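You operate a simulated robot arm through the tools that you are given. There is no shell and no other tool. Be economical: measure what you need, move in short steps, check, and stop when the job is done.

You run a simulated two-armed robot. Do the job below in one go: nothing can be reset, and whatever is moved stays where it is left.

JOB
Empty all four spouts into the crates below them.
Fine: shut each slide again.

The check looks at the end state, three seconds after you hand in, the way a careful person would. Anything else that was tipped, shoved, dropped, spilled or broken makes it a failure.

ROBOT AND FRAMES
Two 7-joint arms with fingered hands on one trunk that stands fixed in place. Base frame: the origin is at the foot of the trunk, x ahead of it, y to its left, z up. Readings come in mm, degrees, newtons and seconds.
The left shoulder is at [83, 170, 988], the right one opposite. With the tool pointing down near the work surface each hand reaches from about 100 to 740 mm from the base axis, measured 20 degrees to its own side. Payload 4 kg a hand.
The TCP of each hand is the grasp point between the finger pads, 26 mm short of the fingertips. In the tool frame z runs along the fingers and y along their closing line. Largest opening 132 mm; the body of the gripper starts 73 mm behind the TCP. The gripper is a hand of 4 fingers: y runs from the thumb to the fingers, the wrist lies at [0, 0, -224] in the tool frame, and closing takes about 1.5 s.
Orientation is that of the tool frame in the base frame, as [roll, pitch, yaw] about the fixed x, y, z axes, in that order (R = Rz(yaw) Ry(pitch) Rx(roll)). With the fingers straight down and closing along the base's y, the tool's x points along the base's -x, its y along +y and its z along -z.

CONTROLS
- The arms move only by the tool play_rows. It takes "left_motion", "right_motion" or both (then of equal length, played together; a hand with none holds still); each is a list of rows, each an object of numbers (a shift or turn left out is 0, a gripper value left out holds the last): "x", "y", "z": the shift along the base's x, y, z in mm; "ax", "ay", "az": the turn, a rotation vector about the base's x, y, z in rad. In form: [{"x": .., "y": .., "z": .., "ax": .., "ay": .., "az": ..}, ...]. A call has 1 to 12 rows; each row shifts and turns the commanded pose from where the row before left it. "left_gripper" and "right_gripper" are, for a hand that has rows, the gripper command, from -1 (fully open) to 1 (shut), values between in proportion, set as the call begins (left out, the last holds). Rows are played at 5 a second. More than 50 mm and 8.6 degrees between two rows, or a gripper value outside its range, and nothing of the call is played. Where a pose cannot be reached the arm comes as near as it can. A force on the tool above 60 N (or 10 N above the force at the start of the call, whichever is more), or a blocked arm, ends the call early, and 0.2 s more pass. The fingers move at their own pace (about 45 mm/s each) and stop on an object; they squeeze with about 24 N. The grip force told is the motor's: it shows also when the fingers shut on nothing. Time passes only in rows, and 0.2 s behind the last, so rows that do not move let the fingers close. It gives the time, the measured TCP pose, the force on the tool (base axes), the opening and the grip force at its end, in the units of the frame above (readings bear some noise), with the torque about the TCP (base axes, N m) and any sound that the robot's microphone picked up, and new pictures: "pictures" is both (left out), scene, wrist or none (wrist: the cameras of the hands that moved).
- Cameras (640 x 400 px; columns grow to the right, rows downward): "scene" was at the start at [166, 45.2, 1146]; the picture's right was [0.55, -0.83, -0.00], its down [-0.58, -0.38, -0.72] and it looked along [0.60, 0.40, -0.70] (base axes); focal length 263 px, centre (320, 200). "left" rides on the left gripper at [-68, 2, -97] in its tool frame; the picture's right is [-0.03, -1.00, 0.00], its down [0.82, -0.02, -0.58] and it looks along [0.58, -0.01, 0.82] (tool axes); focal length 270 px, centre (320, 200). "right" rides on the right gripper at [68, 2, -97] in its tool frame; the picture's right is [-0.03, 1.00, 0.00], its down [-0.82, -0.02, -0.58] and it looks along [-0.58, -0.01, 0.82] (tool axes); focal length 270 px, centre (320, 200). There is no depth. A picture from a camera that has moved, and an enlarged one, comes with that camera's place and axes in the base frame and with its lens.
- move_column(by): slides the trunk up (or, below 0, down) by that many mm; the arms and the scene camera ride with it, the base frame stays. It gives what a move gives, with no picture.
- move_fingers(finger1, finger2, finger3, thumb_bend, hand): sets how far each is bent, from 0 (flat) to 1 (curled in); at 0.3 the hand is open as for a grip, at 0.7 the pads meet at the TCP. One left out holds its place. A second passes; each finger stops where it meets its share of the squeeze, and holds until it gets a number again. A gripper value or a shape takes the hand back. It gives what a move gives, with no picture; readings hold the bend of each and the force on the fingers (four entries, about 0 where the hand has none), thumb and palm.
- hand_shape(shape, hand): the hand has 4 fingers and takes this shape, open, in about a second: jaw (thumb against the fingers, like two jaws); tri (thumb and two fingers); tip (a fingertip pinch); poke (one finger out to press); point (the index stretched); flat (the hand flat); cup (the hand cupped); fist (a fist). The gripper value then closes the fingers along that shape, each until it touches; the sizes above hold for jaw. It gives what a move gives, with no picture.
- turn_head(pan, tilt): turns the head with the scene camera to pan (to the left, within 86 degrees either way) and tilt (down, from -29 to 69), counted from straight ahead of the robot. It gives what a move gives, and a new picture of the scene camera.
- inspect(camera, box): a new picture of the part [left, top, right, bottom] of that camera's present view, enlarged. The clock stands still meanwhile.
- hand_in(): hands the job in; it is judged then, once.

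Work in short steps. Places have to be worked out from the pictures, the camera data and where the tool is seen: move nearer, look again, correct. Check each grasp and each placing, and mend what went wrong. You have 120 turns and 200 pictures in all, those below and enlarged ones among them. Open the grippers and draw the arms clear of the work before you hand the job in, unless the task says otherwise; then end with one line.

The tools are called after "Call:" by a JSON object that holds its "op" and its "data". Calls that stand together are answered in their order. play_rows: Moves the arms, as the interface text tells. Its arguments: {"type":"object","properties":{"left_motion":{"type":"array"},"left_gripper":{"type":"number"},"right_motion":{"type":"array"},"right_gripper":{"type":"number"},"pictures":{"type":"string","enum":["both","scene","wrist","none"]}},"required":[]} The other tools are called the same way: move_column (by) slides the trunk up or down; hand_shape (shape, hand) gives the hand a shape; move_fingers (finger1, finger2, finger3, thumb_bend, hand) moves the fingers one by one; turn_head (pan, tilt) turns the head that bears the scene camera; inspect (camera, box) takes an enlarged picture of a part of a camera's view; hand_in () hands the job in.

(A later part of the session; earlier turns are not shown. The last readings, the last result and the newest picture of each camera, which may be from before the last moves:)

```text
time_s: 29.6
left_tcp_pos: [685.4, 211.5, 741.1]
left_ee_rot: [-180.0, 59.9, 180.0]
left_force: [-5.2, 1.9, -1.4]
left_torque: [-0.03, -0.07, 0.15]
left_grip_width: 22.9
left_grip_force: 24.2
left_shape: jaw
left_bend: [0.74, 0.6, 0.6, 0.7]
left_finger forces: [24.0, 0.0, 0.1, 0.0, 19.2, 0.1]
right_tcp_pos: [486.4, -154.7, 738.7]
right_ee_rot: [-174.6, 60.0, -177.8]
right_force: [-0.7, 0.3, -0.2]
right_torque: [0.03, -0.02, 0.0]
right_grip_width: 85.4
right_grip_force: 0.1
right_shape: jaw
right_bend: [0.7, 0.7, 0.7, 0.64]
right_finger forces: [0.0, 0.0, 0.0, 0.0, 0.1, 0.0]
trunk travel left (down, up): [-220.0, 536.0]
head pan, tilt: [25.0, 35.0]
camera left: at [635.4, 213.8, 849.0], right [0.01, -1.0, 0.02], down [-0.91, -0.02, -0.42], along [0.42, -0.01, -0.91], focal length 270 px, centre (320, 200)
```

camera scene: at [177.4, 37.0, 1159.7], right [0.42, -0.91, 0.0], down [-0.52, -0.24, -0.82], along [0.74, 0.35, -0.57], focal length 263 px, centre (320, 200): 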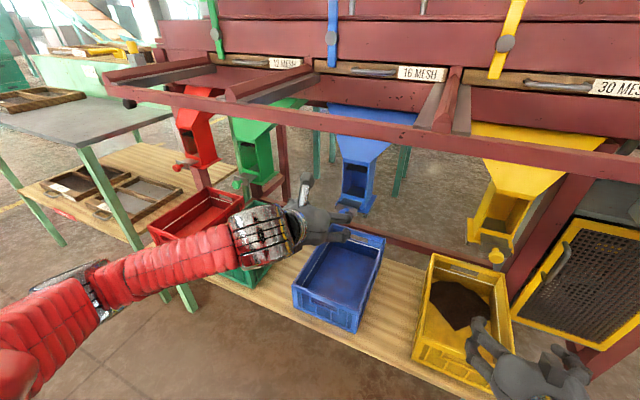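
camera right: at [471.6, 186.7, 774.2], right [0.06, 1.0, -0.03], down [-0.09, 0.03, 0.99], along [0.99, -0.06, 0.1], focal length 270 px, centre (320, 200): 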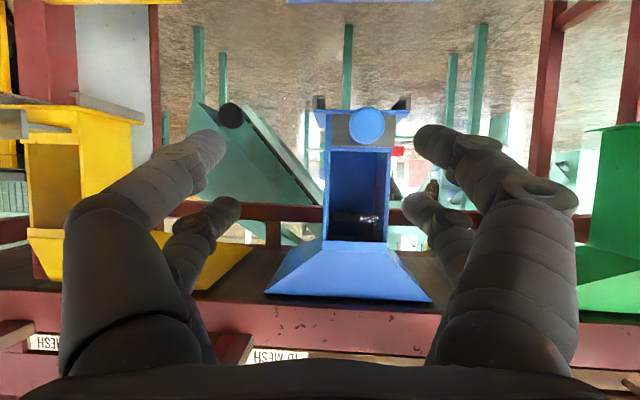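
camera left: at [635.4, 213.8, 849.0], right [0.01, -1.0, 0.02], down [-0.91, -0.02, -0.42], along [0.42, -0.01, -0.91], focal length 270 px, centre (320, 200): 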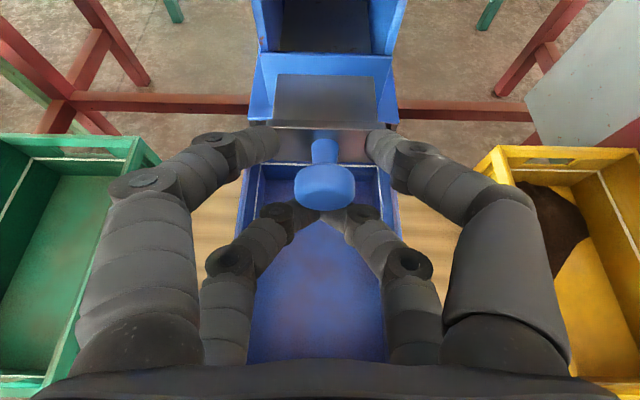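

The lower pair closed under the knob, and the upper pair sits by the flange edges. I'll try a short pull to see whether it holds.

Call:
{"op": "play_rows", "data": {"left_motion": [{"x": -5}, {"x": -5}, {"x": -5}, {}], "pictures": "wrist"}}

```text
time_s: 30.6
left_tcp_pos: [669.5, 211.7, 741.1]
left_ee_rot: [180.0, 60.2, -179.9]
left_force: [1.3, 5.2, 4.9]
left_torque: [0.23, -0.19, 0.31]
left_grip_width: 21.7
left_grip_force: 23.7
left_shape: jaw
left_bend: [0.74, 0.6, 0.6, 0.7]
left_finger forces: [26.1, 0.0, 0.0, 0.0, 18.2, 0.0]
right_tcp_pos: [485.5, -154.4, 737.5]
right_ee_rot: [-174.6, 60.0, -177.8]
right_force: [0.8, -0.2, -0.2]
right_torque: [-0.01, 0.0, -0.02]
right_grip_width: 85.5
right_grip_force: 0.0
right_shape: jaw
right_bend: [0.7, 0.7, 0.7, 0.64]
right_finger forces: [0.1, 0.0, 0.0, 0.1, 0.0, 0.0]
trunk travel left (down, up): [-220.0, 536.0]
head pan, tilt: [25.0, 35.0]
camera left: at [619.9, 213.3, 848.8], right [0.01, -1.0, 0.02], down [-0.91, -0.02, -0.42], along [0.42, -0.01, -0.91], focal length 270 px, centre (320, 200)
```

left: 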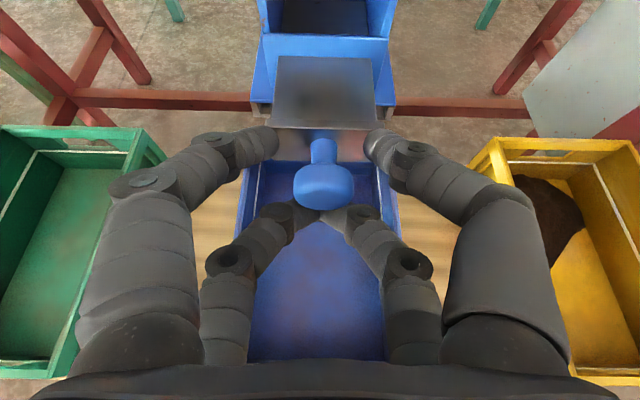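

The slide is following, so I'll pull to the same 53 mm total and wait for it to drain.

Call:
{"op": "play_rows", "data": {"left_motion": [{"x": -8}, {"x": -8}, {"x": -8}, {"x": -8}, {"x": -6}, {}, {}, {}, {}, {}, {}, {}], "pictures": "both"}}

```text
time_s: 33.2
left_tcp_pos: [631.0, 210.7, 741.1]
left_ee_rot: [180.0, 60.2, -180.0]
left_force: [0.2, 4.4, 11.8]
left_torque: [0.12, -0.39, 0.14]
left_grip_width: 22.0
left_grip_force: 24.4
left_shape: jaw
left_bend: [0.74, 0.6, 0.6, 0.7]
left_finger forces: [24.6, 0.0, 0.0, 0.0, 19.0, 0.0]
right_tcp_pos: [484.9, -153.9, 738.1]
right_ee_rot: [-174.5, 60.0, -177.8]
right_force: [-0.3, 0.0, -0.2]
right_torque: [-0.01, 0.01, 0.02]
right_grip_width: 85.6
right_grip_force: 0.1
right_shape: jaw
right_bend: [0.7, 0.7, 0.7, 0.64]
right_finger forces: [0.0, 0.0, 0.1, 0.0, 0.0, 0.1]
trunk travel left (down, up): [-220.0, 536.0]
head pan, tilt: [25.0, 35.0]
camera scene: at [176.1, 37.1, 1159.8], right [0.42, -0.91, 0.0], down [-0.52, -0.24, -0.82], along [0.74, 0.35, -0.57], focal length 263 px, centre (320, 200)
camera left: at [581.8, 213.5, 848.3], right [0.01, -1.0, 0.02], down [-0.91, -0.02, -0.42], along [0.42, -0.01, -0.91], focal length 270 px, centre (320, 200)
```

scene: 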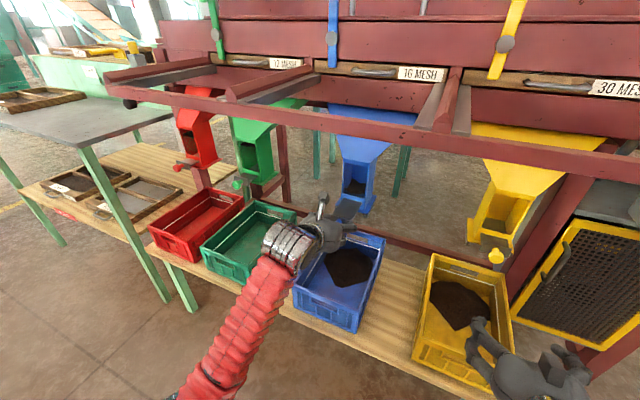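
left: 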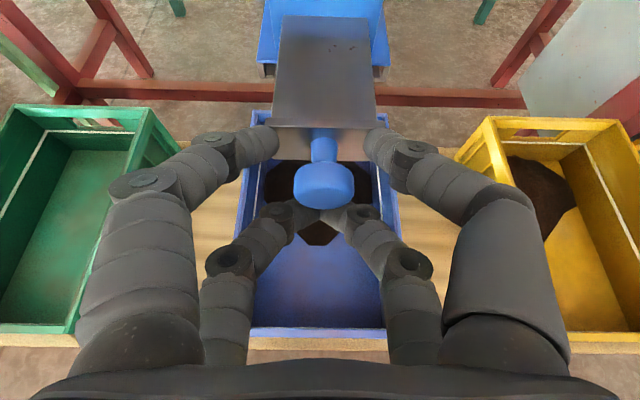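

Blue is draining into its crate. I'll wait, then check the window.

Call:
{"op": "play_rows", "data": {"left_motion": [{}, {}, {}, {}, {}, {}, {}, {}, {}, {}], "pictures": "none"}}

Call:
{"op": "inspect", "data": {"camera": "scene", "box": [290, 100, 440, 330]}}

Call:
{"op": "inspect", "data": {"camera": "scene", "box": [160, 70, 300, 210]}}

```text
time_s: 35.4
left_tcp_pos: [631.2, 211.5, 739.3]
left_ee_rot: [179.9, 60.2, -180.0]
left_force: [-0.3, 2.8, 12.9]
left_torque: [0.14, -0.4, 0.12]
left_grip_width: 21.9
left_grip_force: 23.7
left_shape: jaw
left_bend: [0.74, 0.6, 0.6, 0.7]
left_finger forces: [24.5, 0.0, 0.0, 0.0, 19.1, 0.0]
right_tcp_pos: [485.2, -153.5, 739.1]
right_ee_rot: [-174.6, 60.1, -177.9]
right_force: [-0.7, 0.2, -1.2]
right_torque: [-0.02, 0.03, 0.0]
right_grip_width: 85.7
right_grip_force: 0.0
right_shape: jaw
right_bend: [0.7, 0.7, 0.7, 0.64]
right_finger forces: [0.0, 0.1, 0.1, 0.0, 0.0, 0.0]
trunk travel left (down, up): [-220.0, 536.0]
head pan, tilt: [25.0, 35.0]
```

```text
1.74 times, centred on (365, 215) of scene
camera zoom: at [176.1, 37.1, 1159.8], right [0.42, -0.91, 0.0], down [-0.52, -0.24, -0.82], along [0.74, 0.35, -0.57], focal length 458 px, centre (242, 174)
```

zoom: 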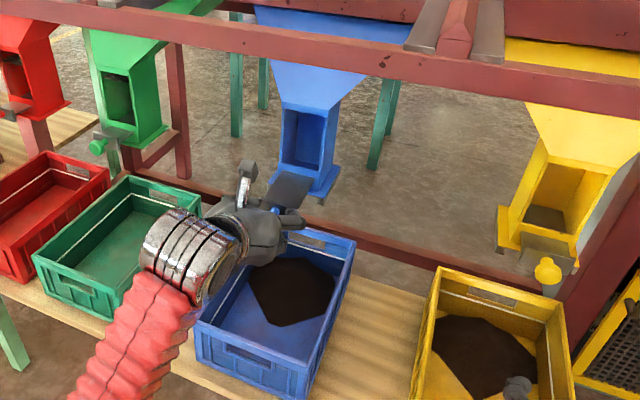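

```text
2.86 times, centred on (230, 140) of scene
camera zoom: at [176.1, 37.1, 1159.8], right [0.42, -0.91, 0.0], down [-0.52, -0.24, -0.82], along [0.74, 0.35, -0.57], focal length 752 px, centre (577, 371)
```

zoom: 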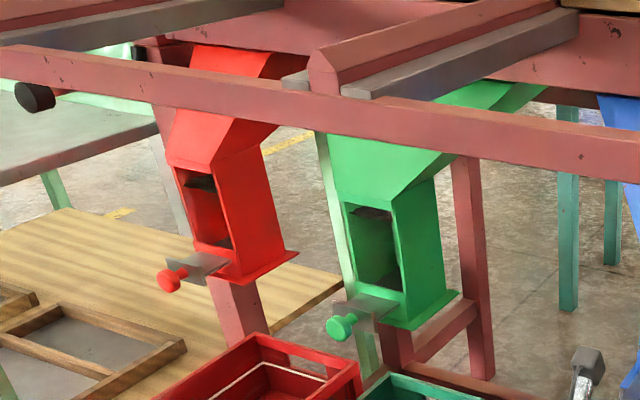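

The blue window is empty. I'll push the slide home, ease off and release, then back out.

Call:
{"op": "play_rows", "data": {"left_motion": [{"x": 9}, {"x": 9}, {"x": 9}, {"x": 9}, {"x": 9}, {"x": 9}, {"x": 2}, {}], "pictures": "wrist"}}

Call:
{"op": "inspect", "data": {"camera": "scene", "box": [310, 120, 410, 220]}}

```text
time_s: 37.2
left_tcp_pos: [685.6, 210.4, 739.3]
left_ee_rot: [-179.9, 60.0, -179.9]
left_force: [-31.6, 5.0, 5.3]
left_torque: [-0.18, -0.39, 0.64]
left_grip_width: 21.9
left_grip_force: 23.6
left_shape: jaw
left_bend: [0.74, 0.6, 0.6, 0.7]
left_finger forces: [41.2, 0.1, 0.1, 0.1, 23.5, 0.0]
right_tcp_pos: [482.7, -153.1, 740.7]
right_ee_rot: [-174.6, 60.1, -177.8]
right_force: [-0.8, 0.5, -0.6]
right_torque: [0.03, -0.02, 0.01]
right_grip_width: 85.4
right_grip_force: 0.1
right_shape: jaw
right_bend: [0.7, 0.7, 0.7, 0.64]
right_finger forces: [0.0, 0.0, 0.0, 0.0, 0.1, 0.0]
trunk travel left (down, up): [-220.0, 536.0]
head pan, tilt: [25.0, 35.0]
camera left: at [636.2, 212.8, 848.2], right [0.01, -1.0, 0.02], down [-0.91, -0.02, -0.42], along [0.42, -0.02, -0.91], focal length 270 px, centre (320, 200)
```

left: 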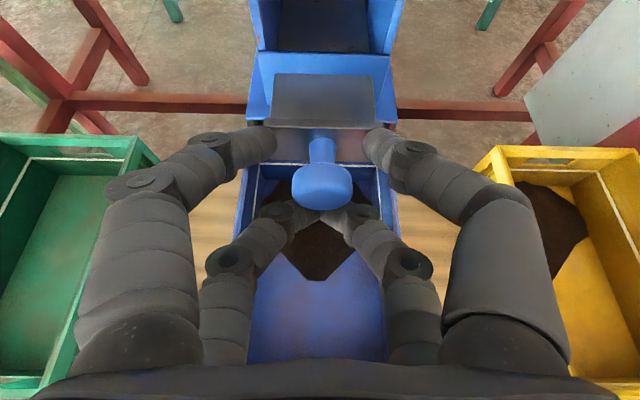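

```text
4.00 times, centred on (360, 170) of scene
camera zoom: at [173.8, 37.5, 1160.1], right [0.42, -0.91, 0.0], down [-0.52, -0.24, -0.82], along [0.74, 0.35, -0.57], focal length 1052 px, centre (160, 320)
```

zoom: 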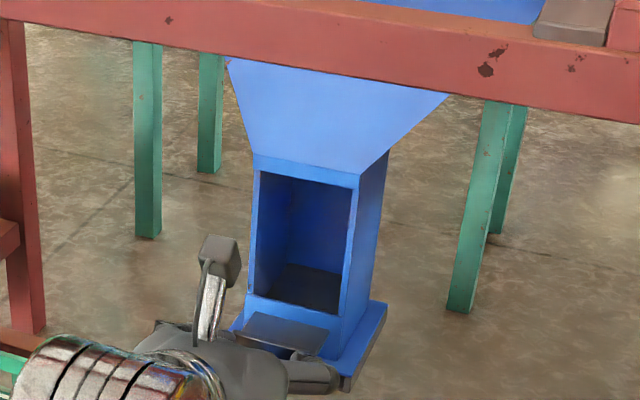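

Blue is empty and seated. I'll release it and retreat.

Call:
{"op": "play_rows", "data": {"left_motion": [{"x": -1.5}, {}, {}, {}, {}, {}, {}], "left_gripper": -0.3, "pictures": "none"}}

Call:
{"op": "play_rows", "data": {"left_motion": [{"x": -25, "z": 15}, {"x": -35, "z": 20}, {"x": -35, "z": 20}, {"x": -20, "z": 15}, {}], "pictures": "both"}}

```text
time_s: 38.8
left_tcp_pos: [685.7, 211.1, 738.6]
left_ee_rot: [-179.9, 60.0, 179.9]
left_force: [0.3, 0.1, -0.1]
left_torque: [0.02, 0.0, -0.02]
left_grip_width: 85.6
left_grip_force: 0.0
left_shape: jaw
left_bend: [0.7, 0.7, 0.7, 0.64]
left_finger forces: [0.1, 0.0, 0.0, 0.0, 0.0, 0.0]
right_tcp_pos: [485.7, -154.1, 738.4]
right_ee_rot: [-174.6, 60.0, -177.8]
right_force: [-0.4, 0.5, 0.3]
right_torque: [-0.02, -0.03, 0.0]
right_grip_width: 85.5
right_grip_force: 0.1
right_shape: jaw
right_bend: [0.7, 0.7, 0.7, 0.64]
right_finger forces: [0.1, 0.1, 0.0, 0.0, 0.1, 0.0]
trunk travel left (down, up): [-220.0, 536.0]
head pan, tilt: [25.0, 35.0]
```

```text
time_s: 39.9
left_tcp_pos: [575.1, 254.0, 818.8]
left_ee_rot: [162.9, 60.4, 167.3]
left_force: [-0.1, 0.0, 0.2]
left_torque: [0.02, -0.01, 0.02]
left_grip_width: 85.7
left_grip_force: 0.0
left_shape: jaw
left_bend: [0.7, 0.7, 0.7, 0.64]
left_finger forces: [0.1, 0.0, 0.0, 0.1, 0.0, 0.0]
right_tcp_pos: [486.2, -154.6, 738.4]
right_ee_rot: [-174.6, 60.0, -177.8]
right_force: [-1.2, -0.1, 0.0]
right_torque: [-0.02, -0.03, -0.03]
right_grip_width: 85.7
right_grip_force: 0.0
right_shape: jaw
right_bend: [0.7, 0.7, 0.7, 0.64]
right_finger forces: [0.1, 0.0, 0.1, 0.1, 0.0, 0.0]
trunk travel left (down, up): [-220.0, 536.0]
head pan, tilt: [25.0, 35.0]
stopped in row 5 (left hand): the arm was blocked; the commanded pose is now the measured one
camera scene: at [177.4, 37.1, 1159.6], right [0.42, -0.91, 0.0], down [-0.52, -0.24, -0.82], along [0.74, 0.35, -0.57], focal length 263 px, centre (320, 200)
camera left: at [523.5, 238.1, 925.0], right [0.05, -0.99, -0.12], down [-0.9, 0.01, -0.44], along [0.44, 0.13, -0.89], focal length 270 px, centre (320, 200)
```

scene: 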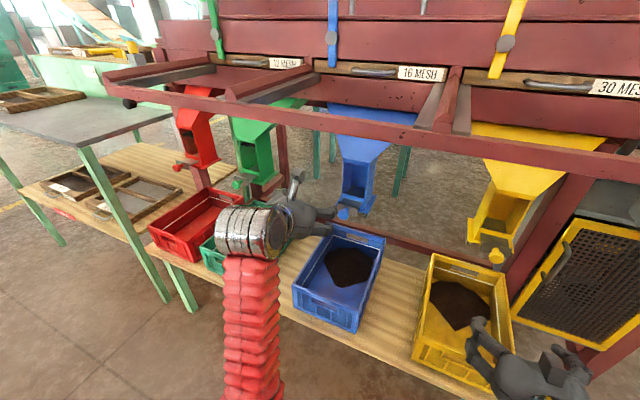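
left: 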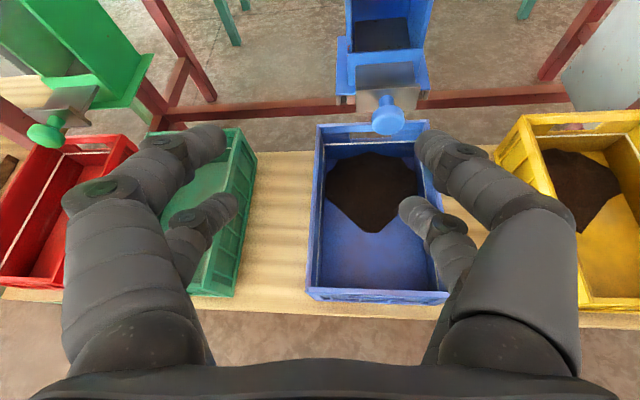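

The left arm folded near a limit while retreating, but nothing was touched. I'll shift across to green (knob ≈[697,565,734]) and straighten the orientation on the way.

Call:
{"op": "play_rows", "data": {"left_motion": [{"y": 39, "ax": -0.037, "az": -0.009}, {"y": 39, "ax": -0.037, "az": -0.009}, {"y": 39, "ax": -0.037, "az": -0.009}, {"y": 39, "ax": -0.037, "az": -0.009}, {"y": 39}, {"y": 39}, {"y": 39}, {"y": 38, "z": -6}, {}], "pictures": "both"}}

```text
time_s: 41.9
left_tcp_pos: [575.2, 563.8, 814.1]
left_ee_rot: [-179.3, 61.3, -179.2]
left_force: [-0.1, 0.6, 0.5]
left_torque: [0.01, 0.01, -0.04]
left_grip_width: 85.6
left_grip_force: 0.1
left_shape: jaw
left_bend: [0.7, 0.7, 0.7, 0.64]
left_finger forces: [0.0, 0.1, 0.0, 0.0, 0.1, 0.0]
right_tcp_pos: [485.5, -153.7, 738.9]
right_ee_rot: [-174.5, 60.0, -177.7]
right_force: [0.5, 0.0, 0.3]
right_torque: [-0.01, -0.02, 0.01]
right_grip_width: 85.5
right_grip_force: 0.0
right_shape: jaw
right_bend: [0.7, 0.7, 0.7, 0.64]
right_finger forces: [0.1, 0.0, 0.1, 0.1, 0.1, 0.0]
trunk travel left (down, up): [-220.0, 536.0]
head pan, tilt: [25.0, 35.0]
camera scene: at [177.3, 37.5, 1159.6], right [0.42, -0.91, 0.0], down [-0.52, -0.24, -0.82], along [0.74, 0.35, -0.57], focal length 263 px, centre (320, 200)
camera left: at [524.1, 566.8, 921.3], right [0.01, -1.0, 0.03], down [-0.9, -0.03, -0.44], along [0.44, -0.02, -0.9], focal length 270 px, centre (320, 200)
```

scene: 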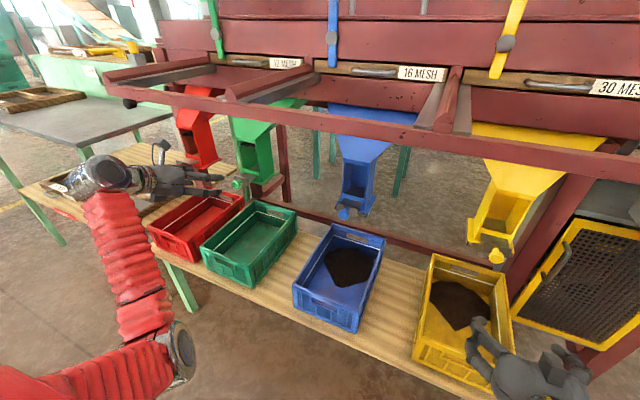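
left: 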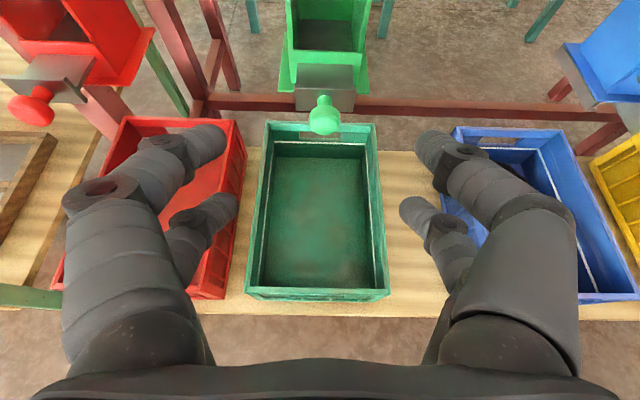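

Both crates sit under their spouts: green is centred near y≈560, and the red crate spans y≈704–897 under a spout at about 818. The green knob is at y≈560, so I'll move closer.

Call:
{"op": "play_rows", "data": {"left_motion": [{"x": 28, "y": -1, "z": -18}, {"x": 28, "y": -1, "z": -18}, {"x": 27, "y": -1, "z": -18}, {}], "pictures": "wrist"}}

```text
time_s: 42.9
left_tcp_pos: [659.8, 559.9, 759.6]
left_ee_rot: [-179.3, 61.3, -179.2]
left_force: [-0.1, -0.4, 0.6]
left_torque: [-0.01, -0.04, 0.04]
left_grip_width: 85.5
left_grip_force: 0.1
left_shape: jaw
left_bend: [0.7, 0.7, 0.7, 0.64]
left_finger forces: [0.0, 0.1, 0.0, 0.0, 0.0, 0.0]
right_tcp_pos: [485.1, -154.5, 738.1]
right_ee_rot: [-174.6, 60.0, -177.7]
right_force: [0.2, 0.4, 0.7]
right_torque: [0.02, 0.01, 0.03]
right_grip_width: 85.6
right_grip_force: 0.0
right_shape: jaw
right_bend: [0.7, 0.7, 0.7, 0.64]
right_finger forces: [0.0, 0.0, 0.0, 0.0, 0.0, 0.1]
trunk travel left (down, up): [-220.0, 536.0]
head pan, tilt: [25.0, 35.0]
camera left: at [607.5, 561.7, 866.1], right [0.01, -1.0, 0.03], down [-0.9, -0.02, -0.44], along [0.44, -0.02, -0.9], focal length 270 px, centre (320, 200)
```

left: 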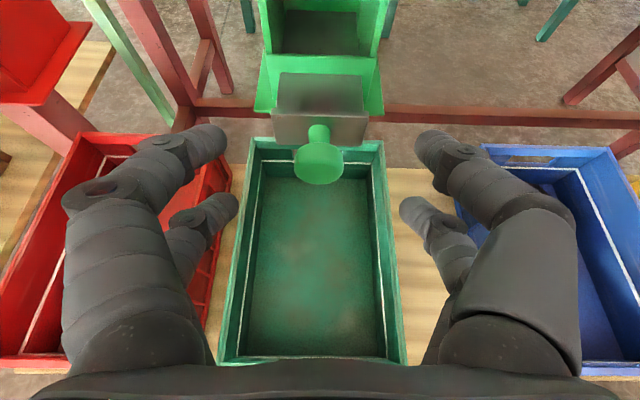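

The knob is centred within about 1 mm. I'll move in and close.

Call:
{"op": "play_rows", "data": {"left_motion": [{"x": 13, "y": 0.5, "z": -10}, {"x": 12, "y": 0.5, "z": -9}, {}], "pictures": "none"}}

Call:
{"op": "play_rows", "data": {"left_motion": [{}, {}, {}, {}, {}, {}, {}], "left_gripper": 1, "pictures": "wrist"}}

```text
time_s: 43.7
left_tcp_pos: [683.4, 560.4, 740.0]
left_ee_rot: [-179.2, 61.5, -179.3]
left_force: [-0.8, -0.5, 0.3]
left_torque: [0.01, -0.01, -0.03]
left_grip_width: 85.8
left_grip_force: 0.1
left_shape: jaw
left_bend: [0.7, 0.7, 0.7, 0.64]
left_finger forces: [0.0, 0.0, 0.0, 0.0, 0.1, 0.1]
right_tcp_pos: [485.8, -152.7, 739.2]
right_ee_rot: [-174.6, 60.0, -177.7]
right_force: [-0.6, 0.0, 0.5]
right_torque: [-0.03, -0.03, -0.01]
right_grip_width: 85.4
right_grip_force: 0.0
right_shape: jaw
right_bend: [0.7, 0.7, 0.7, 0.64]
right_finger forces: [0.1, 0.0, 0.1, 0.1, 0.1, 0.1]
trunk travel left (down, up): [-220.0, 536.0]
head pan, tilt: [25.0, 35.0]
```

```text
time_s: 45.3
left_tcp_pos: [683.7, 560.6, 739.2]
left_ee_rot: [-179.2, 61.4, -179.4]
left_force: [-0.4, 0.7, 0.7]
left_torque: [0.03, 0.01, -0.02]
left_grip_width: 19.9
left_grip_force: 24.6
left_shape: jaw
left_bend: [0.73, 0.61, 0.61, 0.7]
left_finger forces: [20.1, 0.0, 0.0, 0.0, 20.0, 0.1]
right_tcp_pos: [484.2, -154.8, 738.3]
right_ee_rot: [-174.6, 59.9, -177.8]
right_force: [0.4, 0.3, 0.0]
right_torque: [-0.02, 0.02, -0.02]
right_grip_width: 85.6
right_grip_force: 0.0
right_shape: jaw
right_bend: [0.7, 0.7, 0.7, 0.64]
right_finger forces: [0.1, 0.0, 0.0, 0.0, 0.1, 0.1]
trunk travel left (down, up): [-220.0, 536.0]
head pan, tilt: [25.0, 35.0]
camera left: at [631.7, 563.1, 846.8], right [0.01, -1.0, 0.03], down [-0.9, -0.03, -0.44], along [0.44, -0.02, -0.9], focal length 270 px, centre (320, 200)
```

left: 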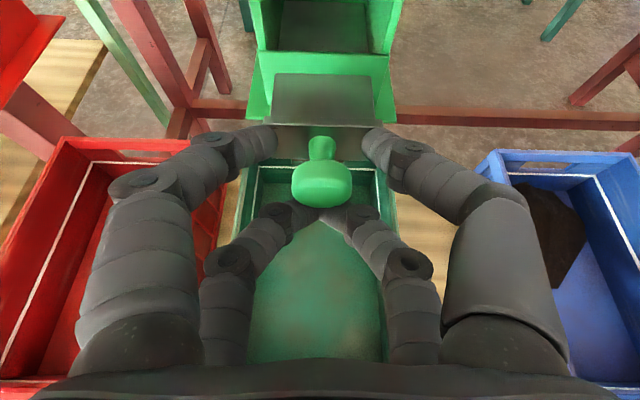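

The grip looks the same as blue's, so I'll pull 15 mm first and check.

Call:
{"op": "play_rows", "data": {"left_motion": [{"x": -5}, {"x": -5}, {"x": -6}, {}], "pictures": "wrist"}}

```text
time_s: 46.3
left_tcp_pos: [666.6, 560.7, 739.7]
left_ee_rot: [-179.2, 61.4, -179.2]
left_force: [0.4, -3.5, -0.6]
left_torque: [0.0, -0.03, -0.11]
left_grip_width: 19.6
left_grip_force: 23.4
left_shape: jaw
left_bend: [0.73, 0.61, 0.61, 0.7]
left_finger forces: [19.9, 0.1, 0.1, 0.1, 22.6, 0.1]
right_tcp_pos: [485.9, -154.0, 737.8]
right_ee_rot: [-174.5, 60.0, -177.8]
right_force: [-0.6, -0.1, 0.1]
right_torque: [0.01, -0.02, 0.03]
right_grip_width: 85.5
right_grip_force: 0.1
right_shape: jaw
right_bend: [0.7, 0.7, 0.7, 0.64]
right_finger forces: [0.1, 0.0, 0.1, 0.1, 0.0, 0.1]
trunk travel left (down, up): [-220.0, 536.0]
head pan, tilt: [25.0, 35.0]
camera left: at [615.1, 563.5, 846.9], right [0.01, -1.0, 0.03], down [-0.9, -0.02, -0.44], along [0.44, -0.02, -0.9], focal length 270 px, centre (320, 200)
```

left: 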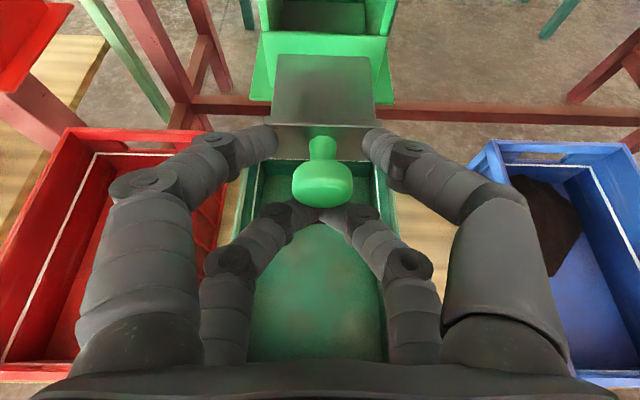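

It follows the hand. I'll pull to 53 mm in total and let it drain.

Call:
{"op": "play_rows", "data": {"left_motion": [{"x": -8}, {"x": -8}, {"x": -8}, {"x": -8}, {"x": -5}, {}, {}, {}, {}, {}, {}, {}], "pictures": "none"}}

Call:
{"op": "play_rows", "data": {"left_motion": [{}, {}, {}, {}, {}, {}, {}, {}, {}, {}], "pictures": "wrist"}}

Call:
{"op": "inspect", "data": {"camera": "scene", "box": [190, 80, 310, 290]}}

```text
time_s: 48.9
left_tcp_pos: [629.9, 561.4, 740.0]
left_ee_rot: [-179.4, 61.3, -179.2]
left_force: [-0.4, -5.3, -3.9]
left_torque: [-0.07, 0.09, -0.34]
left_grip_width: 20.1
left_grip_force: 24.0
left_shape: jaw
left_bend: [0.73, 0.61, 0.61, 0.7]
left_finger forces: [19.0, 0.0, 0.1, 0.1, 24.7, 0.0]
right_tcp_pos: [486.4, -154.2, 737.7]
right_ee_rot: [-174.6, 60.0, -177.8]
right_force: [-0.2, -0.1, -0.6]
right_torque: [0.02, 0.03, 0.01]
right_grip_width: 85.6
right_grip_force: 0.0
right_shape: jaw
right_bend: [0.7, 0.7, 0.7, 0.64]
right_finger forces: [0.0, 0.0, 0.1, 0.0, 0.0, 0.1]
trunk travel left (down, up): [-220.0, 536.0]
head pan, tilt: [25.0, 35.0]
```

```text
time_s: 51.1
left_tcp_pos: [630.4, 562.4, 739.7]
left_ee_rot: [-179.3, 61.2, -179.3]
left_force: [0.1, -6.3, -4.0]
left_torque: [-0.13, 0.12, -0.37]
left_grip_width: 19.9
left_grip_force: 23.2
left_shape: jaw
left_bend: [0.73, 0.61, 0.61, 0.7]
left_finger forces: [19.0, 0.0, 0.1, 0.0, 24.6, 0.0]
right_tcp_pos: [486.1, -153.7, 739.3]
right_ee_rot: [-174.6, 60.0, -177.8]
right_force: [0.6, -0.2, -0.1]
right_torque: [-0.04, 0.0, -0.01]
right_grip_width: 85.6
right_grip_force: 0.1
right_shape: jaw
right_bend: [0.7, 0.7, 0.7, 0.64]
right_finger forces: [0.1, 0.1, 0.0, 0.0, 0.0, 0.0]
trunk travel left (down, up): [-220.0, 536.0]
head pan, tilt: [25.0, 35.0]
camera left: at [578.1, 564.4, 847.0], right [0.01, -1.0, 0.03], down [-0.9, -0.02, -0.44], along [0.44, -0.02, -0.9], focal length 270 px, centre (320, 200)
```

left: 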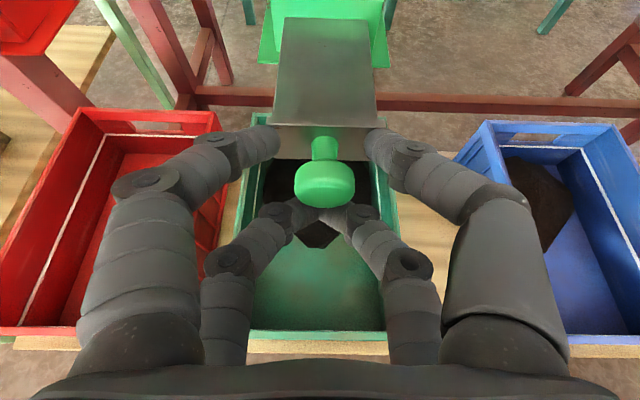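

```text
1.90 times, centred on (250, 185) of scene
camera zoom: at [177.7, 37.0, 1159.5], right [0.42, -0.91, 0.0], down [-0.52, -0.24, -0.82], along [0.74, 0.35, -0.57], focal length 501 px, centre (453, 229)
```

zoom: 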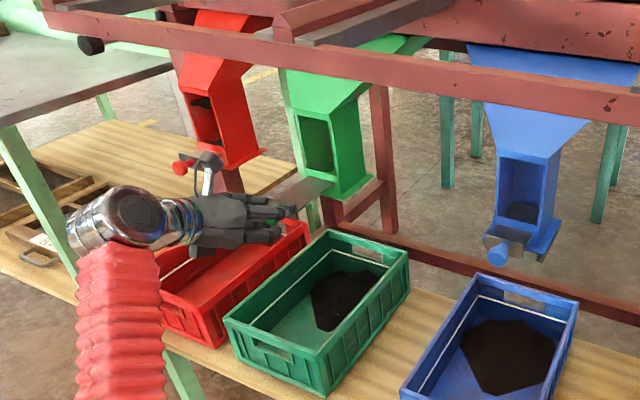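

I'll zoom in on the green window to confirm it's empty.

Call:
{"op": "inspect", "data": {"camera": "scene", "box": [230, 110, 280, 190]}}

```text
5.00 times, centred on (255, 150) of scene
camera zoom: at [177.7, 37.0, 1159.5], right [0.42, -0.91, 0.0], down [-0.52, -0.24, -0.82], along [0.74, 0.35, -0.57], focal length 1316 px, centre (645, 450)
```

zoom: 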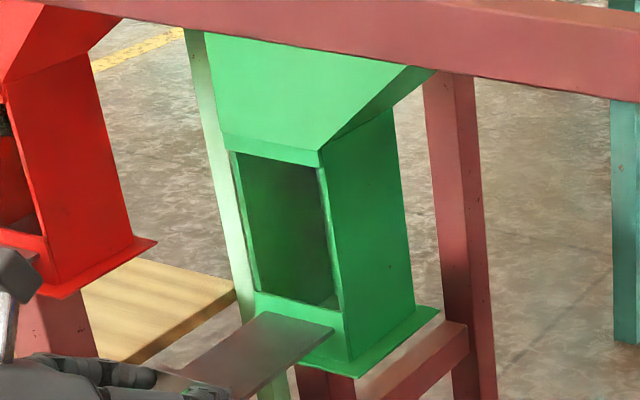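

Green is empty, so I'll push it home.

Call:
{"op": "play_rows", "data": {"left_motion": [{"x": 9}, {"x": 9}, {"x": 9}, {"x": 9}, {"x": 9}, {"x": 9}, {"x": 2}, {}], "pictures": "wrist"}}

```text
time_s: 52.9
left_tcp_pos: [684.9, 562.5, 741.3]
left_ee_rot: [-179.3, 61.2, -179.2]
left_force: [-14.1, -3.8, 0.1]
left_torque: [-0.12, -0.11, -0.11]
left_grip_width: 20.5
left_grip_force: 23.9
left_shape: jaw
left_bend: [0.73, 0.61, 0.61, 0.7]
left_finger forces: [21.6, 0.0, 0.0, 0.0, 24.8, 0.1]
right_tcp_pos: [485.6, -152.3, 739.9]
right_ee_rot: [-174.6, 60.3, -177.8]
right_force: [-0.5, 0.6, 0.0]
right_torque: [0.0, 0.02, 0.01]
right_grip_width: 85.6
right_grip_force: 0.1
right_shape: jaw
right_bend: [0.7, 0.7, 0.7, 0.64]
right_finger forces: [0.1, 0.1, 0.0, 0.1, 0.0, 0.0]
trunk travel left (down, up): [-220.0, 536.0]
head pan, tilt: [25.0, 35.0]
camera left: at [632.4, 564.5, 846.9], right [0.01, -1.0, 0.03], down [-0.9, -0.03, -0.44], along [0.44, -0.02, -0.9], focal length 270 px, centre (320, 200)
```

left: 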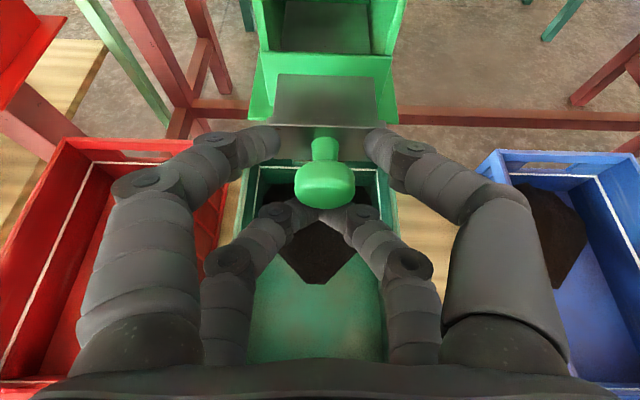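

Green is seated at 14 N and the view matches the shut state. I'll release it and back out, drifting toward the red side.

Call:
{"op": "play_rows", "data": {"left_motion": [{"x": -1}, {}, {}, {}, {}, {}, {}], "left_gripper": -0.3, "pictures": "none"}}

Call:
{"op": "play_rows", "data": {"left_motion": [{"x": -25, "z": 15}, {"x": -30, "z": 20}, {"x": -30, "z": 20}, {"x": -25, "y": 20, "z": 15}, {"y": 40}, {"y": 40}, {"y": 40}, {"y": 40}, {"y": 40}, {"y": 38}, {}], "pictures": "both"}}

```text
time_s: 54.5
left_tcp_pos: [684.2, 562.3, 739.7]
left_ee_rot: [-179.3, 61.4, -179.2]
left_force: [-0.5, 0.6, 1.0]
left_torque: [-0.02, 0.02, -0.01]
left_grip_width: 85.5
left_grip_force: 0.2
left_shape: jaw
left_bend: [0.7, 0.7, 0.7, 0.64]
left_finger forces: [0.1, 0.0, 0.0, 0.0, 0.0, 0.0]
right_tcp_pos: [484.9, -154.8, 738.2]
right_ee_rot: [-174.6, 60.1, -177.7]
right_force: [-0.7, -1.0, -0.1]
right_torque: [-0.01, -0.02, -0.01]
right_grip_width: 85.4
right_grip_force: 0.0
right_shape: jaw
right_bend: [0.7, 0.7, 0.7, 0.64]
right_finger forces: [0.1, 0.1, 0.0, 0.1, 0.0, 0.1]
trunk travel left (down, up): [-220.0, 536.0]
head pan, tilt: [25.0, 35.0]
```

```text
time_s: 56.9
left_tcp_pos: [574.8, 820.7, 809.5]
left_ee_rot: [-179.3, 61.3, -179.3]
left_force: [-0.1, -0.4, 0.6]
left_torque: [0.03, 0.01, 0.02]
left_grip_width: 85.6
left_grip_force: 0.0
left_shape: jaw
left_bend: [0.7, 0.7, 0.7, 0.64]
left_finger forces: [0.0, 0.1, 0.0, 0.0, 0.0, 0.0]
right_tcp_pos: [485.3, -153.6, 738.3]
right_ee_rot: [-174.6, 60.0, -177.8]
right_force: [-0.3, 0.0, 0.2]
right_torque: [-0.01, -0.01, 0.01]
right_grip_width: 85.7
right_grip_force: 0.1
right_shape: jaw
right_bend: [0.7, 0.7, 0.7, 0.64]
right_finger forces: [0.0, 0.1, 0.0, 0.0, 0.1, 0.1]
trunk travel left (down, up): [-220.0, 536.0]
head pan, tilt: [25.0, 35.0]
camera scene: at [177.3, 37.2, 1159.6], right [0.42, -0.91, 0.0], down [-0.52, -0.24, -0.82], along [0.74, 0.35, -0.57], focal length 263 px, centre (320, 200)
camera left: at [522.8, 822.3, 917.2], right [0.01, -1.0, 0.03], down [-0.9, -0.02, -0.44], along [0.44, -0.02, -0.9], focal length 270 px, centre (320, 200)
```

scene: 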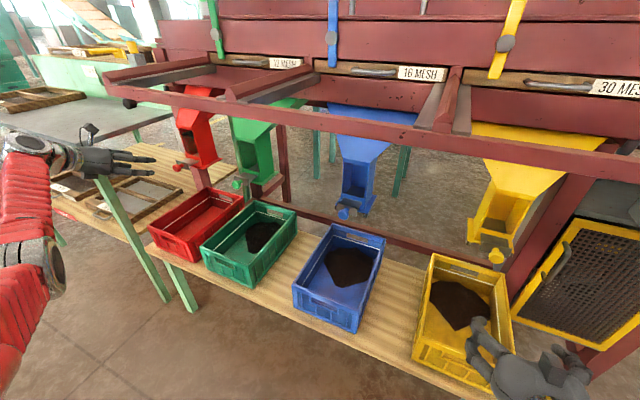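
left: 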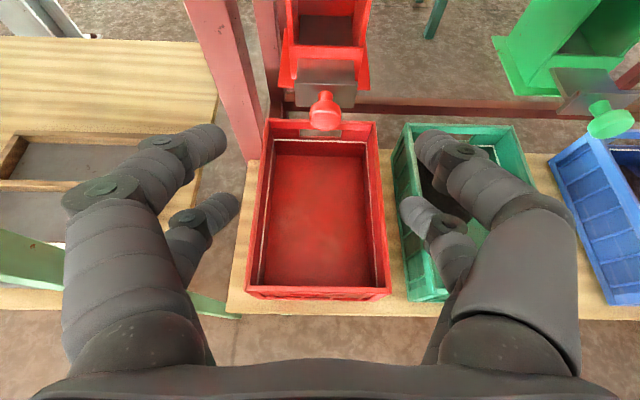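

The red knob is at y≈816–817 and within reach. I'll move closer.

Call:
{"op": "play_rows", "data": {"left_motion": [{"x": 28, "y": -1, "z": -17}, {"x": 28, "y": -1, "z": -17}, {"x": 27, "y": -1, "z": -16}, {}], "pictures": "wrist"}}

```text
time_s: 57.9
left_tcp_pos: [642.7, 805.2, 760.9]
left_ee_rot: [-179.3, 61.3, -179.4]
left_force: [-0.2, 0.4, 0.3]
left_torque: [0.01, -0.02, -0.02]
left_grip_width: 85.7
left_grip_force: 0.1
left_shape: jaw
left_bend: [0.7, 0.7, 0.7, 0.64]
left_finger forces: [0.0, 0.0, 0.0, 0.0, 0.0, 0.1]
left hand out of reach, approached as far as the arm can: row 3
right_tcp_pos: [486.5, -152.5, 738.3]
right_ee_rot: [-174.6, 60.0, -177.9]
right_force: [0.0, 0.3, -0.8]
right_torque: [0.01, 0.01, -0.02]
right_grip_width: 85.4
right_grip_force: 0.1
right_shape: jaw
right_bend: [0.7, 0.7, 0.7, 0.64]
right_finger forces: [0.1, 0.1, 0.0, 0.1, 0.1, 0.0]
trunk travel left (down, up): [-220.0, 536.0]
head pan, tilt: [25.0, 35.0]
camera left: at [590.3, 806.9, 868.5], right [0.01, -1.0, 0.03], down [-0.9, -0.03, -0.44], along [0.44, -0.02, -0.9], focal length 270 px, centre (320, 200)
```

left: 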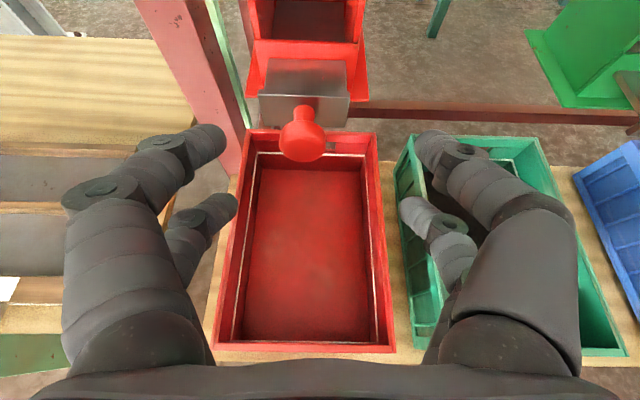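

The straight approach is just out of reach. I'll yaw the hand about 22° toward +y, which brings the wrist back inside reach.

Call:
{"op": "play_rows", "data": {"left_motion": [{"x": -10, "y": -6, "az": 0.128}, {"x": -10, "y": -6, "az": 0.128}, {"x": -5, "y": -5, "az": 0.128}, {}], "pictures": "wrist"}}

```text
time_s: 58.9
left_tcp_pos: [616.5, 786.8, 761.3]
left_ee_rot: [-179.3, 61.3, -157.1]
left_force: [0.3, 0.5, -0.5]
left_torque: [0.0, 0.0, -0.02]
left_grip_width: 85.7
left_grip_force: 0.0
left_shape: jaw
left_bend: [0.7, 0.7, 0.7, 0.64]
left_finger forces: [0.0, 0.0, 0.0, 0.1, 0.0, 0.0]
right_tcp_pos: [485.6, -153.2, 739.5]
right_ee_rot: [-174.6, 60.0, -177.8]
right_force: [0.1, 0.7, -0.1]
right_torque: [0.02, 0.02, -0.01]
right_grip_width: 85.4
right_grip_force: 0.0
right_shape: jaw
right_bend: [0.7, 0.7, 0.7, 0.64]
right_finger forces: [0.0, 0.0, 0.1, 0.1, 0.0, 0.0]
trunk travel left (down, up): [-220.0, 536.0]
head pan, tilt: [25.0, 35.0]
camera left: at [568.4, 769.2, 868.8], right [0.39, -0.92, 0.03], down [-0.82, -0.36, -0.44], along [0.41, 0.15, -0.9], focal length 270 px, centre (320, 200)
```

left: 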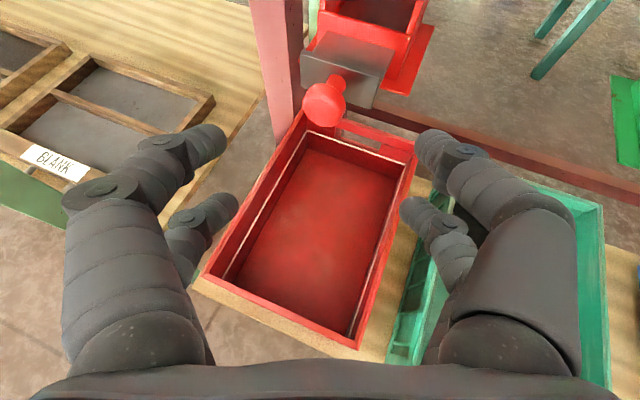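

The knob is now at [696,817,734]. I'll move to the yawed pre-grasp and look.

Call:
{"op": "play_rows", "data": {"left_motion": [{"x": 21, "y": 7, "z": -2}, {"x": 20.5, "y": 6.7, "z": -2}, {}], "pictures": "wrist"}}

```text
time_s: 59.7
left_tcp_pos: [659.4, 799.7, 757.5]
left_ee_rot: [-179.5, 61.2, -157.3]
left_force: [-0.1, 0.4, -0.5]
left_torque: [-0.02, 0.0, 0.01]
left_grip_width: 85.7
left_grip_force: 0.1
left_shape: jaw
left_bend: [0.7, 0.7, 0.7, 0.64]
left_finger forces: [0.1, 0.0, 0.0, 0.0, 0.1, 0.0]
right_tcp_pos: [484.8, -154.4, 738.3]
right_ee_rot: [-174.6, 60.0, -177.7]
right_force: [-0.3, 0.3, 0.0]
right_torque: [-0.02, -0.01, 0.0]
right_grip_width: 85.5
right_grip_force: 0.2
right_shape: jaw
right_bend: [0.7, 0.7, 0.7, 0.64]
right_finger forces: [0.0, 0.0, 0.1, 0.0, 0.0, 0.1]
trunk travel left (down, up): [-220.0, 536.0]
head pan, tilt: [25.0, 35.0]
camera left: at [610.5, 783.8, 864.4], right [0.39, -0.92, 0.03], down [-0.82, -0.36, -0.44], along [0.41, 0.15, -0.9], focal length 270 px, centre (320, 200)
```

left: 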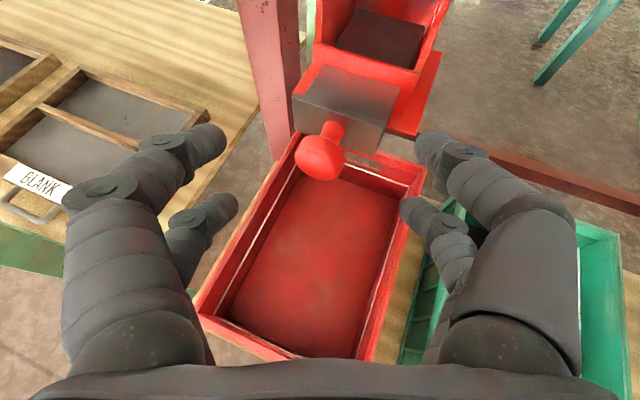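

It's centred on the knob. I'll advance about 28 mm along the tool axis and close.

Call:
{"op": "play_rows", "data": {"left_motion": [{"x": 12, "y": 5.5, "z": -8}, {"x": 12, "y": 5, "z": -8.5}, {}], "pictures": "wrist"}}

```text
time_s: 60.5
left_tcp_pos: [683.8, 810.9, 740.7]
left_ee_rot: [-179.3, 61.3, -157.3]
left_force: [0.4, 0.4, 0.2]
left_torque: [0.02, -0.03, 0.01]
left_grip_width: 85.4
left_grip_force: 0.0
left_shape: jaw
left_bend: [0.7, 0.7, 0.7, 0.64]
left_finger forces: [0.0, 0.0, 0.1, 0.0, 0.1, 0.0]
right_tcp_pos: [485.6, -154.2, 738.4]
right_ee_rot: [-174.5, 60.0, -177.8]
right_force: [-0.3, 0.1, -0.5]
right_torque: [0.01, 0.01, -0.04]
right_grip_width: 85.5
right_grip_force: 0.1
right_shape: jaw
right_bend: [0.7, 0.7, 0.7, 0.64]
right_finger forces: [0.0, 0.0, 0.0, 0.0, 0.0, 0.0]
trunk travel left (down, up): [-220.0, 536.0]
head pan, tilt: [25.0, 35.0]
camera left: at [635.0, 794.1, 847.9], right [0.39, -0.92, 0.03], down [-0.82, -0.36, -0.44], along [0.41, 0.15, -0.9], focal length 270 px, centre (320, 200)
```

left: 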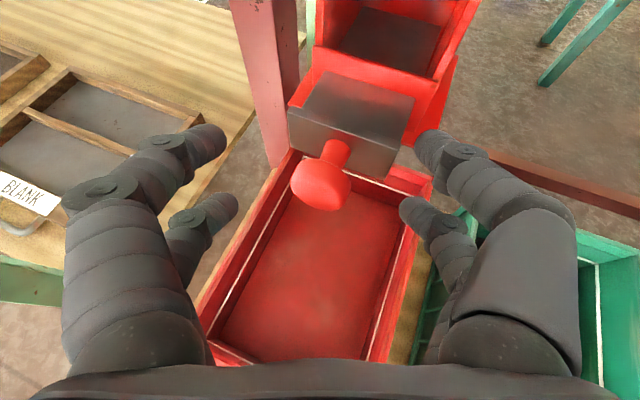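

The knob sits where it did in the earlier grasps, so I'll close.

Call:
{"op": "play_rows", "data": {"left_motion": [{}, {}, {}, {}, {}, {}, {}], "left_gripper": 1, "pictures": "wrist"}}

```text
time_s: 62.1
left_tcp_pos: [685.9, 808.1, 740.2]
left_ee_rot: [-178.9, 61.0, -157.4]
left_force: [1.1, -19.3, -0.4]
left_torque: [0.09, -0.03, -0.55]
left_grip_width: 20.5
left_grip_force: 24.3
left_shape: jaw
left_bend: [0.72, 0.6, 0.6, 0.72]
left_finger forces: [0.0, 0.0, 0.1, 0.1, 21.4, 0.0]
right_tcp_pos: [484.1, -154.8, 737.6]
right_ee_rot: [-174.8, 60.0, -177.9]
right_force: [-0.1, 0.6, -0.7]
right_torque: [-0.01, 0.0, 0.01]
right_grip_width: 85.6
right_grip_force: 0.1
right_shape: jaw
right_bend: [0.7, 0.7, 0.7, 0.64]
right_finger forces: [0.0, 0.0, 0.1, 0.1, 0.0, 0.0]
trunk travel left (down, up): [-220.0, 536.0]
head pan, tilt: [25.0, 35.0]
camera left: at [637.1, 790.4, 846.9], right [0.38, -0.92, 0.03], down [-0.83, -0.36, -0.43], along [0.41, 0.14, -0.9], focal length 270 px, centre (320, 200)
```

left: 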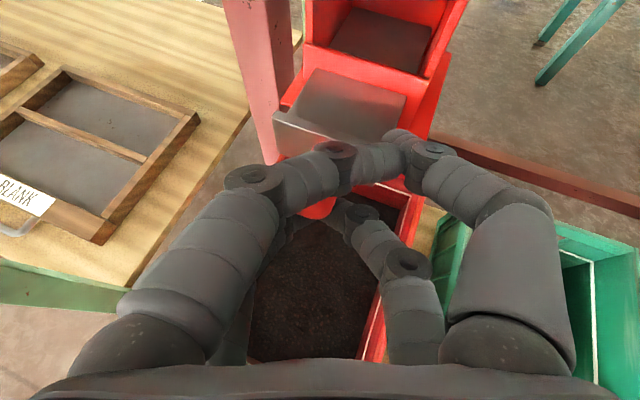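

Something changed: dark material now shows in the red crate. I'll look closely before moving anything.

Call:
{"op": "inspect", "data": {"camera": "scene", "box": [130, 90, 260, 270]}}

Call:
{"op": "inspect", "data": {"camera": "left", "box": [220, 0, 480, 240]}}

```text
2.22 times, centred on (195, 180) of scene
camera zoom: at [177.4, 35.9, 1159.6], right [0.42, -0.91, 0.0], down [-0.52, -0.24, -0.82], along [0.74, 0.35, -0.57], focal length 585 px, centre (598, 244)
```

zoom: 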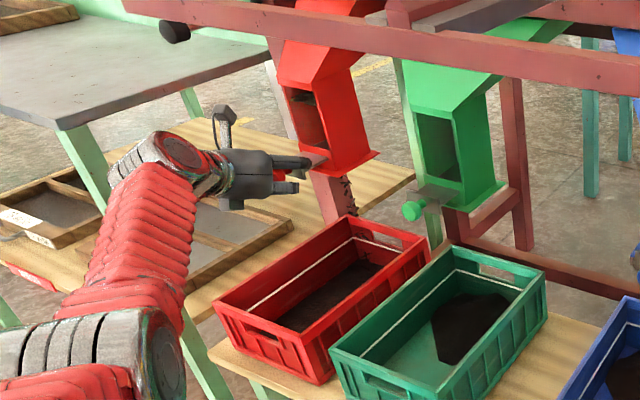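

```text
1.67 times, centred on (350, 120) of left
camera zoom: at [637.1, 790.4, 846.9], right [0.38, -0.92, 0.03], down [-0.83, -0.36, -0.43], along [0.41, 0.14, -0.9], focal length 450 px, centre (270, 333)
```

zoom: 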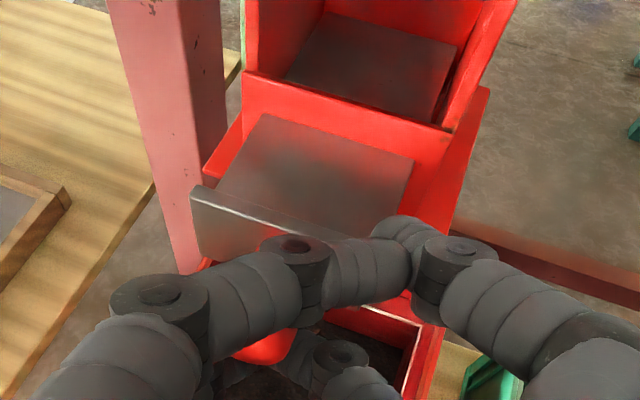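

The slide has crept open by about 1–2 cm as the fingers closed, and material is falling inside the red crate. I'll relieve the sideways load (y −3) and continue the pull gently.

Call:
{"op": "play_rows", "data": {"left_motion": [{"x": -2, "y": -3}, {"x": -6}, {"x": -6}, {"x": -6}, {}], "pictures": "wrist"}}

Call:
{"op": "inspect", "data": {"camera": "scene", "box": [130, 90, 260, 270]}}

```text
time_s: 63.3
left_tcp_pos: [664.2, 805.8, 740.3]
left_ee_rot: [-179.2, 61.2, -157.4]
left_force: [-0.3, -13.4, -6.7]
left_torque: [0.08, 0.02, -0.45]
left_grip_width: 20.2
left_grip_force: 24.5
left_shape: jaw
left_bend: [0.71, 0.6, 0.6, 0.72]
left_finger forces: [0.0, 0.1, 0.0, 0.0, 19.2, 0.0]
right_tcp_pos: [486.5, -154.6, 737.3]
right_ee_rot: [-174.7, 60.0, -177.8]
right_force: [-0.5, 0.2, -0.7]
right_torque: [-0.03, -0.01, 0.0]
right_grip_width: 85.6
right_grip_force: 0.0
right_shape: jaw
right_bend: [0.7, 0.7, 0.7, 0.64]
right_finger forces: [0.1, 0.0, 0.0, 0.0, 0.1, 0.0]
trunk travel left (down, up): [-220.0, 536.0]
head pan, tilt: [25.0, 35.0]
camera left: at [615.3, 789.2, 847.5], right [0.39, -0.92, 0.03], down [-0.83, -0.36, -0.44], along [0.41, 0.15, -0.9], focal length 270 px, centre (320, 200)
```

left: 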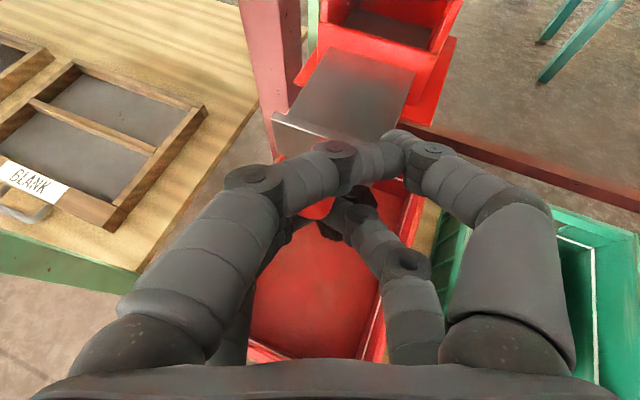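

```text
2.22 times, centred on (195, 180) of scene
camera zoom: at [178.0, 36.7, 1159.4], right [0.42, -0.91, 0.0], down [-0.52, -0.24, -0.82], along [0.74, 0.35, -0.57], focal length 585 px, centre (598, 244)
```

zoom: 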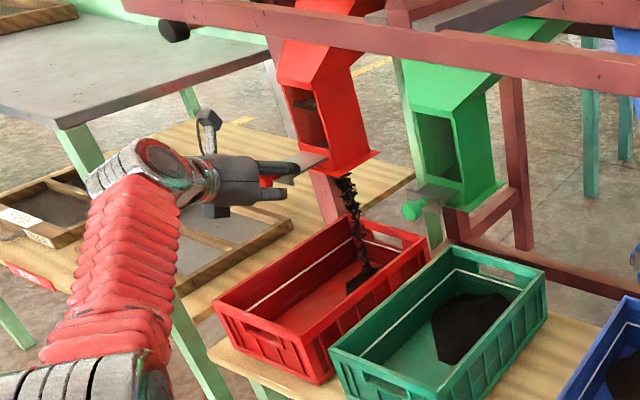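

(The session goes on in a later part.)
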